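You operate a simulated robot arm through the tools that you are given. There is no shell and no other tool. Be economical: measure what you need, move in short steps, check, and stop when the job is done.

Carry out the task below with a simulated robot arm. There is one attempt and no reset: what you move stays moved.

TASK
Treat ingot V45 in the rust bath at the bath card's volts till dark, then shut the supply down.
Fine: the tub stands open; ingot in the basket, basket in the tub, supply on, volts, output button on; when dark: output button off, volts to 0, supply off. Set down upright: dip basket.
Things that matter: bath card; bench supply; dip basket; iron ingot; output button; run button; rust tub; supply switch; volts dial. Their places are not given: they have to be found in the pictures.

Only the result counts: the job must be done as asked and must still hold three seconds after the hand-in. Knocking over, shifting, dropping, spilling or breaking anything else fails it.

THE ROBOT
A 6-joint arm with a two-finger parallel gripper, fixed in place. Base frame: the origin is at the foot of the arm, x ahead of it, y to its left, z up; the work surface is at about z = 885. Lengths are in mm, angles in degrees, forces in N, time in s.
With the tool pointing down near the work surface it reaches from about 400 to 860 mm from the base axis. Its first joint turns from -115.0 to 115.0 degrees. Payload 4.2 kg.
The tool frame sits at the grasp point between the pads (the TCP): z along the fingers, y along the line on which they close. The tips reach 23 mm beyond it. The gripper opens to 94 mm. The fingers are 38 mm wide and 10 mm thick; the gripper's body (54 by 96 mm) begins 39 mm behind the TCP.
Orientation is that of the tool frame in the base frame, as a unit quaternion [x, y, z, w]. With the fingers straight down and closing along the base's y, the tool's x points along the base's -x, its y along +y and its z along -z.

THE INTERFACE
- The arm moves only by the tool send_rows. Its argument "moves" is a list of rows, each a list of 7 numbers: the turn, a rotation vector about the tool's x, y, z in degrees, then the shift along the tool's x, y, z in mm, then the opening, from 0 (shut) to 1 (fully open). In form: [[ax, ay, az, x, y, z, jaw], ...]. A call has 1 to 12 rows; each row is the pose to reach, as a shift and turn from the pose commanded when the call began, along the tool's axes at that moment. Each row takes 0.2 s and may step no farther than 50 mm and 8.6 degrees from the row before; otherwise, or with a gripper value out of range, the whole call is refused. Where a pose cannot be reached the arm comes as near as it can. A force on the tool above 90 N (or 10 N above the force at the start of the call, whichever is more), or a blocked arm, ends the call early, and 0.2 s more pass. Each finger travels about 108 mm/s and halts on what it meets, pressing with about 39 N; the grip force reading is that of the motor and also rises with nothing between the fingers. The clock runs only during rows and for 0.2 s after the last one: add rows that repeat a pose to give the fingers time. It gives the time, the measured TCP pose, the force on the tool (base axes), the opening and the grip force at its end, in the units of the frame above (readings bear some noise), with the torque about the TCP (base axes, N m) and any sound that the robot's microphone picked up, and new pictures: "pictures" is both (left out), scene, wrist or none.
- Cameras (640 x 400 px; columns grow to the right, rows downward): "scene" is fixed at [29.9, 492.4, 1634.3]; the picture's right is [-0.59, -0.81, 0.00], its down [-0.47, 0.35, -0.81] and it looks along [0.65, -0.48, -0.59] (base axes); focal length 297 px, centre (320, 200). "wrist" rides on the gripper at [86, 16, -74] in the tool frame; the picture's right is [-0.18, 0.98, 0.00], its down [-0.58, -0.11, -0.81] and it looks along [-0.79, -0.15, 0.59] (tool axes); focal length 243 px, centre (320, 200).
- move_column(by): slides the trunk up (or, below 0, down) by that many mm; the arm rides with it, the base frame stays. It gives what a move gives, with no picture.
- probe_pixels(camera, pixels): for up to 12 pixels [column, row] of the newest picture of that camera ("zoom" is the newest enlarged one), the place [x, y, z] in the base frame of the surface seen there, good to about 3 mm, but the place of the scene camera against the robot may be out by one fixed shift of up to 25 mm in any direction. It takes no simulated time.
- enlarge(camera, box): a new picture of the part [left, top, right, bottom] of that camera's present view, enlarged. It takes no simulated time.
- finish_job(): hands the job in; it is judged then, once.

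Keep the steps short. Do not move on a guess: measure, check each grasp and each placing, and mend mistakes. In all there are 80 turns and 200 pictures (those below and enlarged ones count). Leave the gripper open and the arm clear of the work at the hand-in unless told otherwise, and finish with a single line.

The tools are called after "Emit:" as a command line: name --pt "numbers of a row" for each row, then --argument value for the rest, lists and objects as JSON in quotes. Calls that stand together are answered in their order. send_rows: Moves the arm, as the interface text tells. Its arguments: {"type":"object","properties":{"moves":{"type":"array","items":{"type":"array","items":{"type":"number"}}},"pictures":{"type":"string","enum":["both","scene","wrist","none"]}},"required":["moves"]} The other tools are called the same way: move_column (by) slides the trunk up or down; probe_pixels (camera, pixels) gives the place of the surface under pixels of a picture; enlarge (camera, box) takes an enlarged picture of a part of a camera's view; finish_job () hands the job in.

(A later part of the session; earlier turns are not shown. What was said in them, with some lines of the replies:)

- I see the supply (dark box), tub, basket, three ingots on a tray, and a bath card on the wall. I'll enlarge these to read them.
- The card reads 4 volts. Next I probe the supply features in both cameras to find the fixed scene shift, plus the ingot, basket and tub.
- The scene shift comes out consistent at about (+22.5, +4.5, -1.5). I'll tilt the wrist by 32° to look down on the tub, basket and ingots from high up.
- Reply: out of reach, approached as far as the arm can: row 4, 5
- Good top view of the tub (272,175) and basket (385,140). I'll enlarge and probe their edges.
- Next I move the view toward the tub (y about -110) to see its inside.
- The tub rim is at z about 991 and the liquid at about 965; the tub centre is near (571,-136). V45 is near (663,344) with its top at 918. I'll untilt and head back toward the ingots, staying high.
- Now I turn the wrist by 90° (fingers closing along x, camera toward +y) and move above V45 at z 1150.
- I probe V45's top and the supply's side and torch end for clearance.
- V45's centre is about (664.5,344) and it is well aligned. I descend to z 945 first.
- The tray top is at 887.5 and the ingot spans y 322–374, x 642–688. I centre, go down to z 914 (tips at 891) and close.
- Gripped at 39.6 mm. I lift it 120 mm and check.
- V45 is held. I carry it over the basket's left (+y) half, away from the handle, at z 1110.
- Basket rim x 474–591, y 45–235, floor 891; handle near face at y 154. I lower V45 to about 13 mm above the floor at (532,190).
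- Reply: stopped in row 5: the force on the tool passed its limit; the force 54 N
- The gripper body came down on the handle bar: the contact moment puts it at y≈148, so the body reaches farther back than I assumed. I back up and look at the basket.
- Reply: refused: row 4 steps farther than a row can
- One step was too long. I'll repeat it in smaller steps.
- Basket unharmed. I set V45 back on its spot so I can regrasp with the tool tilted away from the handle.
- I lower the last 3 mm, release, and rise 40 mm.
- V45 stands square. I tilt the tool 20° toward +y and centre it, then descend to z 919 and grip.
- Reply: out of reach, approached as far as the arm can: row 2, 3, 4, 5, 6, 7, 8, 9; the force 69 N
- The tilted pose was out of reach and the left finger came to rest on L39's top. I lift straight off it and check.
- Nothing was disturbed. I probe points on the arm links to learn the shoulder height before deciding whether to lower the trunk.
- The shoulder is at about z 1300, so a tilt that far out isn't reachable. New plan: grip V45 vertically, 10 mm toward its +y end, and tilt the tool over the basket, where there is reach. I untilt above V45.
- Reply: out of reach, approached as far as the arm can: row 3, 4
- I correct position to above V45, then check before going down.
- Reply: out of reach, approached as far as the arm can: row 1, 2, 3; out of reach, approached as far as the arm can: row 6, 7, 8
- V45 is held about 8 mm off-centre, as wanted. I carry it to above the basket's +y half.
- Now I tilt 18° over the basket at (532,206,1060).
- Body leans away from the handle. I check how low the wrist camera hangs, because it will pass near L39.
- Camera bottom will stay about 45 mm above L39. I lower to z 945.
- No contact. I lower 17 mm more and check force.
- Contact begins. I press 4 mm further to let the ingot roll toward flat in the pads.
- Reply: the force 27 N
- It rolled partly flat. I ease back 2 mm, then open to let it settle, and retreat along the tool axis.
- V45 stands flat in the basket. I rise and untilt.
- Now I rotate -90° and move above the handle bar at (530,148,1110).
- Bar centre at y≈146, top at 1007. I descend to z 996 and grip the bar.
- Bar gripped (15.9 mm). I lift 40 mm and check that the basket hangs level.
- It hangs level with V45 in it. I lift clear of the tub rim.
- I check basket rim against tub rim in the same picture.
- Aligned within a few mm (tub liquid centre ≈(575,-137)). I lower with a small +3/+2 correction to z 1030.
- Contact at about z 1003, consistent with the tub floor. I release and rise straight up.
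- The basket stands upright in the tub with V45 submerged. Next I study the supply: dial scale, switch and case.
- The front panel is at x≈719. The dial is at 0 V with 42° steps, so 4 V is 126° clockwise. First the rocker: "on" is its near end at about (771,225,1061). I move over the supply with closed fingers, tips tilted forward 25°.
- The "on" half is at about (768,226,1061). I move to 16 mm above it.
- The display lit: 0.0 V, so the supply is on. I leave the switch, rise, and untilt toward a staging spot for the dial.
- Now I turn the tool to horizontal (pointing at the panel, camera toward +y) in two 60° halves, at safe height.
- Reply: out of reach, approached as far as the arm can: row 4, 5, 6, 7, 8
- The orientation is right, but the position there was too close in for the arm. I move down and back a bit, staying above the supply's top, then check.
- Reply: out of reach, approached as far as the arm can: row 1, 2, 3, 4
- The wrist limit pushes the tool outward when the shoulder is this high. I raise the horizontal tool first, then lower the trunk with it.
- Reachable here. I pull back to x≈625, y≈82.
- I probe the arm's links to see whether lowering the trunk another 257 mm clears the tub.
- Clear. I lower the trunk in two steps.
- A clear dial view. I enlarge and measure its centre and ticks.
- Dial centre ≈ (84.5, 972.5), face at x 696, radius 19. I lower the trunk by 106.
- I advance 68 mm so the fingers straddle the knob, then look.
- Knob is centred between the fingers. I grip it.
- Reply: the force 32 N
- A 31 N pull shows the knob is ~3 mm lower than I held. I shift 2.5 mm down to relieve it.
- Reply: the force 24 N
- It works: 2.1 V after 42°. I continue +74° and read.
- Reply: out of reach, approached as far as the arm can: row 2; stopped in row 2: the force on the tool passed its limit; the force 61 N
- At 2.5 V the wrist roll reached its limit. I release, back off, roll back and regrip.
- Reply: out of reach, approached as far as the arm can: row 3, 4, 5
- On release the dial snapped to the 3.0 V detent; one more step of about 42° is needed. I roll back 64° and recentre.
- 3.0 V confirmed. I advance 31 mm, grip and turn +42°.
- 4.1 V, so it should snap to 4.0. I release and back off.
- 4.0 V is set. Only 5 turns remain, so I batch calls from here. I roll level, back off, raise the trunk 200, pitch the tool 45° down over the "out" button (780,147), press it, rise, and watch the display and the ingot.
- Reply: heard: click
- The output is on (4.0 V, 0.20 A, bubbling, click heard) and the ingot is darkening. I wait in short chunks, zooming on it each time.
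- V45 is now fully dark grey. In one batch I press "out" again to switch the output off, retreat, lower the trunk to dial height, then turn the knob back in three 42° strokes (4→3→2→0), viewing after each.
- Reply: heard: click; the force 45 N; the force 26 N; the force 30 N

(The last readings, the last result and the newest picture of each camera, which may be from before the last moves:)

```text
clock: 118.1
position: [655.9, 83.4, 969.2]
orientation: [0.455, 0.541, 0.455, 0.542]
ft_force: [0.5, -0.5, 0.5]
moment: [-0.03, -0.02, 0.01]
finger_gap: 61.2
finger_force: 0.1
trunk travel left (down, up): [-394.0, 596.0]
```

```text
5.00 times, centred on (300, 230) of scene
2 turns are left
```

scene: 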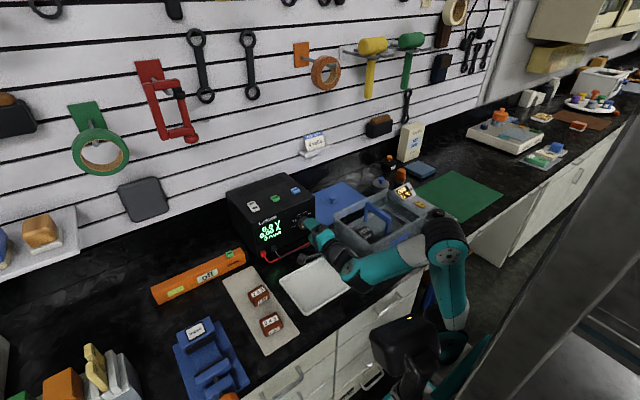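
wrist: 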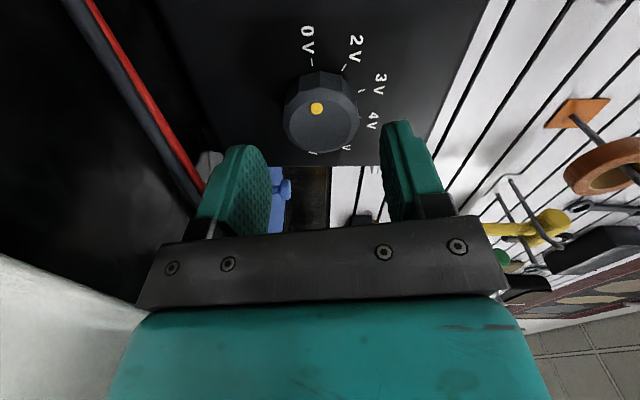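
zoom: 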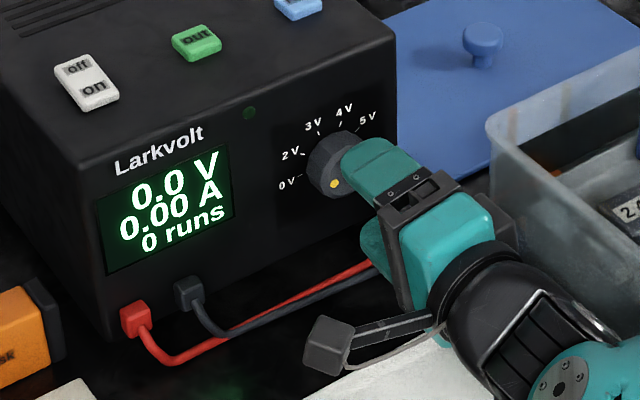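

0.0 V and output off. In one batch: level the tool, raise the trunk, go over the switch's "off" half (793,226), press, press once more slightly farther back as insurance, retreat clear with the gripper open, and look.

Emit:
send_rows --pt "0 0 5 0 0 -15 0.4" --pt "0 0 10 0 0 -30 0.2" --pt "0 0 10 0 0 -30 0" --pt "0 0 10 0 0 -30 0" --pictures "none"

Emit:
move_column --by 260

Emit:
send_rows --pt "5.63 0 0 17.7 -8 19.75 0" --pt "11.25 0 0 35.4 -18 39.5 0" --pt "16.9 0 0 53.1 -30 59.2 0" --pt "22.5 0 0 70.8 -45 79 0" --pt "28.1 0 0 88.4 -62 98.8 0" --pt "33.75 0 0 106.1 -80 118.5 0" --pt "39.4 0 0 123.8 -100 138.2 0" --pt "45 0 0 141.5 -119.5 158 0" --pt "45 0 0 141.5 -119.5 158 0" --pictures "wrist"

Emit:
send_rows --pt "0 0 0 0 -10 10 0" --pt "0 0 0 0 -17 17 0" --pt "0 0 0 0 -21 21 0" --pt "0 0 0 0 -23.5 23.5 0" --pt "0 0 0 0 -23.5 23.5 0" --pt "0 0 0 0 -12 12 0" --pt "0 0 0 0 0 0 0" --pt "0 0 0 0 0 0 0" --pictures "scene"

Emit:
enlarge --camera "scene" --box '[230, 170, 330, 250]'

Emit:
send_rows --pt "0 0 0 0 -8 12 0" --pt "0 0 0 0 -15 19 0" --pt "0 0 0 0 -19 23 0" --pt "0 0 0 0 -21.5 25.5 0" --pt "0 0 0 0 -21.5 25.5 0" --pt "0 0 0 0 -10 14 0" --pt "0 0 0 0 0 0 0" --pt "0 0 0 0 0 0 0" --pictures "none"

Emit:
send_rows --pt "-5.63 0 0 -17.7 -3.4 -24.5 0" --pt "-11.25 0 0 -35.4 -6.8 -49 0" --pt "-16.9 0 0 -53.1 -10.2 -73.6 0" --pt "-22.5 0 0 -70.8 -13.6 -98.1 0" --pt "-28.1 0 0 -88.4 -17 -122.6 0" --pt "-33.75 0 0 -106.1 -20.4 -147.1 0.2" --pt "-39.4 0 0 -123.8 -23.8 -171.7 0.5" --pt "-45 0 0 -141.5 -27.2 -196.2 0.8" --pt "-45 0 0 -141.5 -27.2 -196.2 0.8" --pt "-45 0 0 -141.5 -27.2 -196.2 0.8" --pictures "both"

Emit:
enlarge --camera "scene" --box '[225, 165, 425, 275]'

```text
clock: 119.1
position: [626.6, 83.7, 969.4]
orientation: [0.5, 0.5, 0.499, 0.501]
ft_force: [0.5, 0.0, -0.9]
moment: [0.0, 0.02, -0.01]
finger_gap: 0.0
finger_force: 39.7
trunk travel left (down, up): [-394.0, 596.0]
```

```text
clock: 121.7
position: [626.1, 84.2, 1229.8]
orientation: [0.499, 0.499, 0.501, 0.501]
ft_force: [-0.2, -0.4, -0.1]
moment: [0.0, 0.02, -0.03]
finger_gap: 0.2
finger_force: 38.8
trunk travel left (down, up): [-654.0, 336.0]
```

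```text
clock: 123.7
position: [783.1, 224.5, 1109.7]
orientation: [0.654, 0.653, 0.271, 0.271]
ft_force: [-0.3, -0.2, -0.1]
moment: [0.03, -0.02, -0.03]
finger_gap: 0.0
finger_force: 38.9
trunk travel left (down, up): [-654.0, 336.0]
```

wrist: 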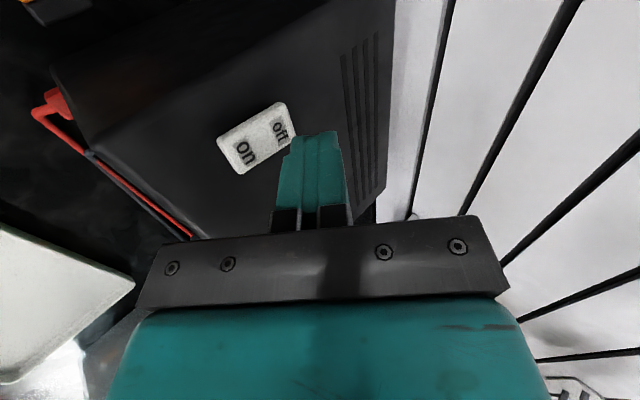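

```text
clock: 125.5
position: [782.6, 224.4, 1108.2]
orientation: [0.654, 0.653, 0.271, 0.271]
ft_force: [-0.2, 0.1, -0.7]
moment: [-0.02, -0.01, -0.02]
finger_gap: 0.1
finger_force: 39.3
trunk travel left (down, up): [-654.0, 336.0]
```

scene: 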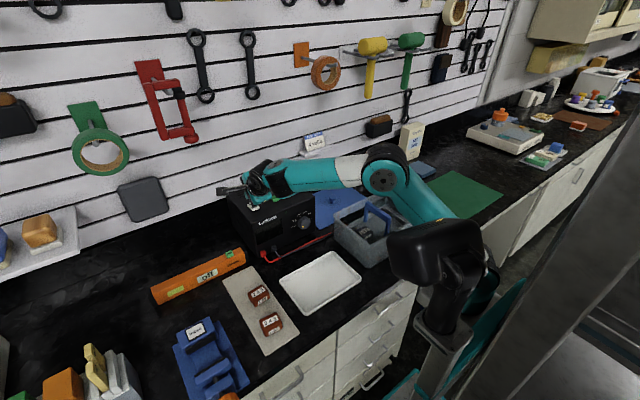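

```text
5.00 times, centred on (280, 210) of scene
```

zoom: 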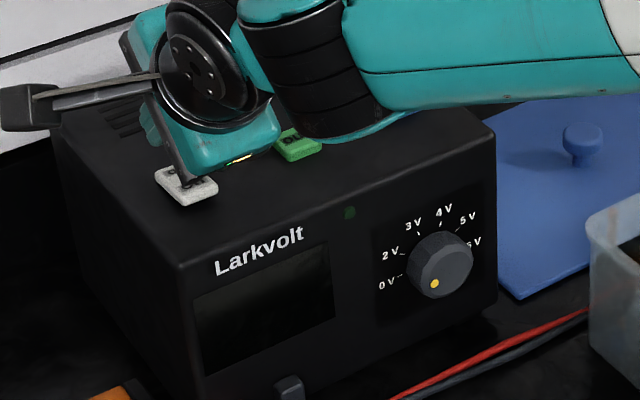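

```text
clock: 127.3
position: [784.5, 224.3, 1109.7]
orientation: [0.653, 0.653, 0.27, 0.271]
ft_force: [-0.6, -0.4, 0.4]
moment: [-0.03, -0.01, 0.0]
finger_gap: 0.1
finger_force: 38.8
trunk travel left (down, up): [-654.0, 336.0]
```

```text
clock: 129.5
position: [624.7, 83.7, 1229.0]
orientation: [0.5, 0.499, 0.5, 0.5]
ft_force: [0.2, 0.0, -0.1]
moment: [0.0, -0.04, -0.01]
finger_gap: 75.1
finger_force: 0.1
trunk travel left (down, up): [-654.0, 336.0]
```

scene: 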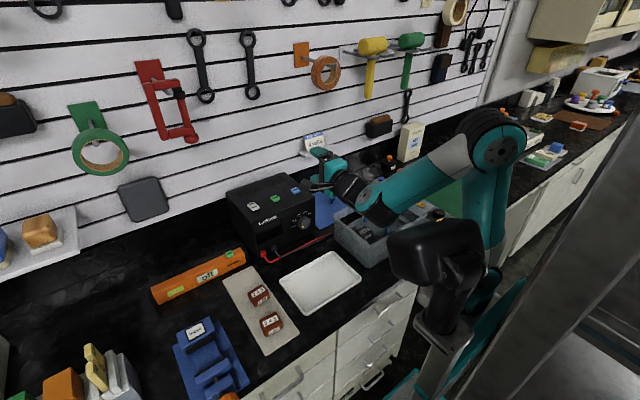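
wrist: 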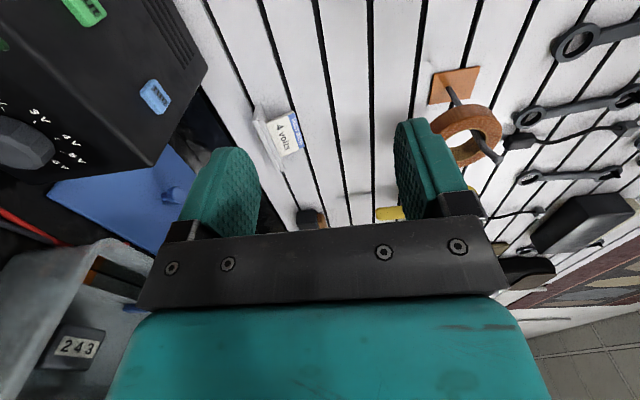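

```text
3.20 times, centred on (325, 220) of scene
1 turns are left
```

zoom: 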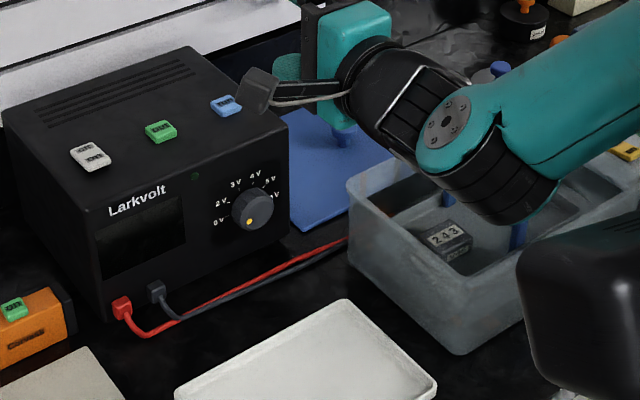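

The display is dark, the dial is at 0 V, V45 is dark in the upright basket, and the gripper is open and clear, so I hand in.

Emit:
finish_job

```text
The job is handed in.
```

Job handed in: V45 was treated at 4 V until dark and stands in the upright basket in the tub, with the output off, volts at 0 and the supply off; two brief unintended contacts, with the basket handle and the top of ingot L39, moved nothing that I could see.
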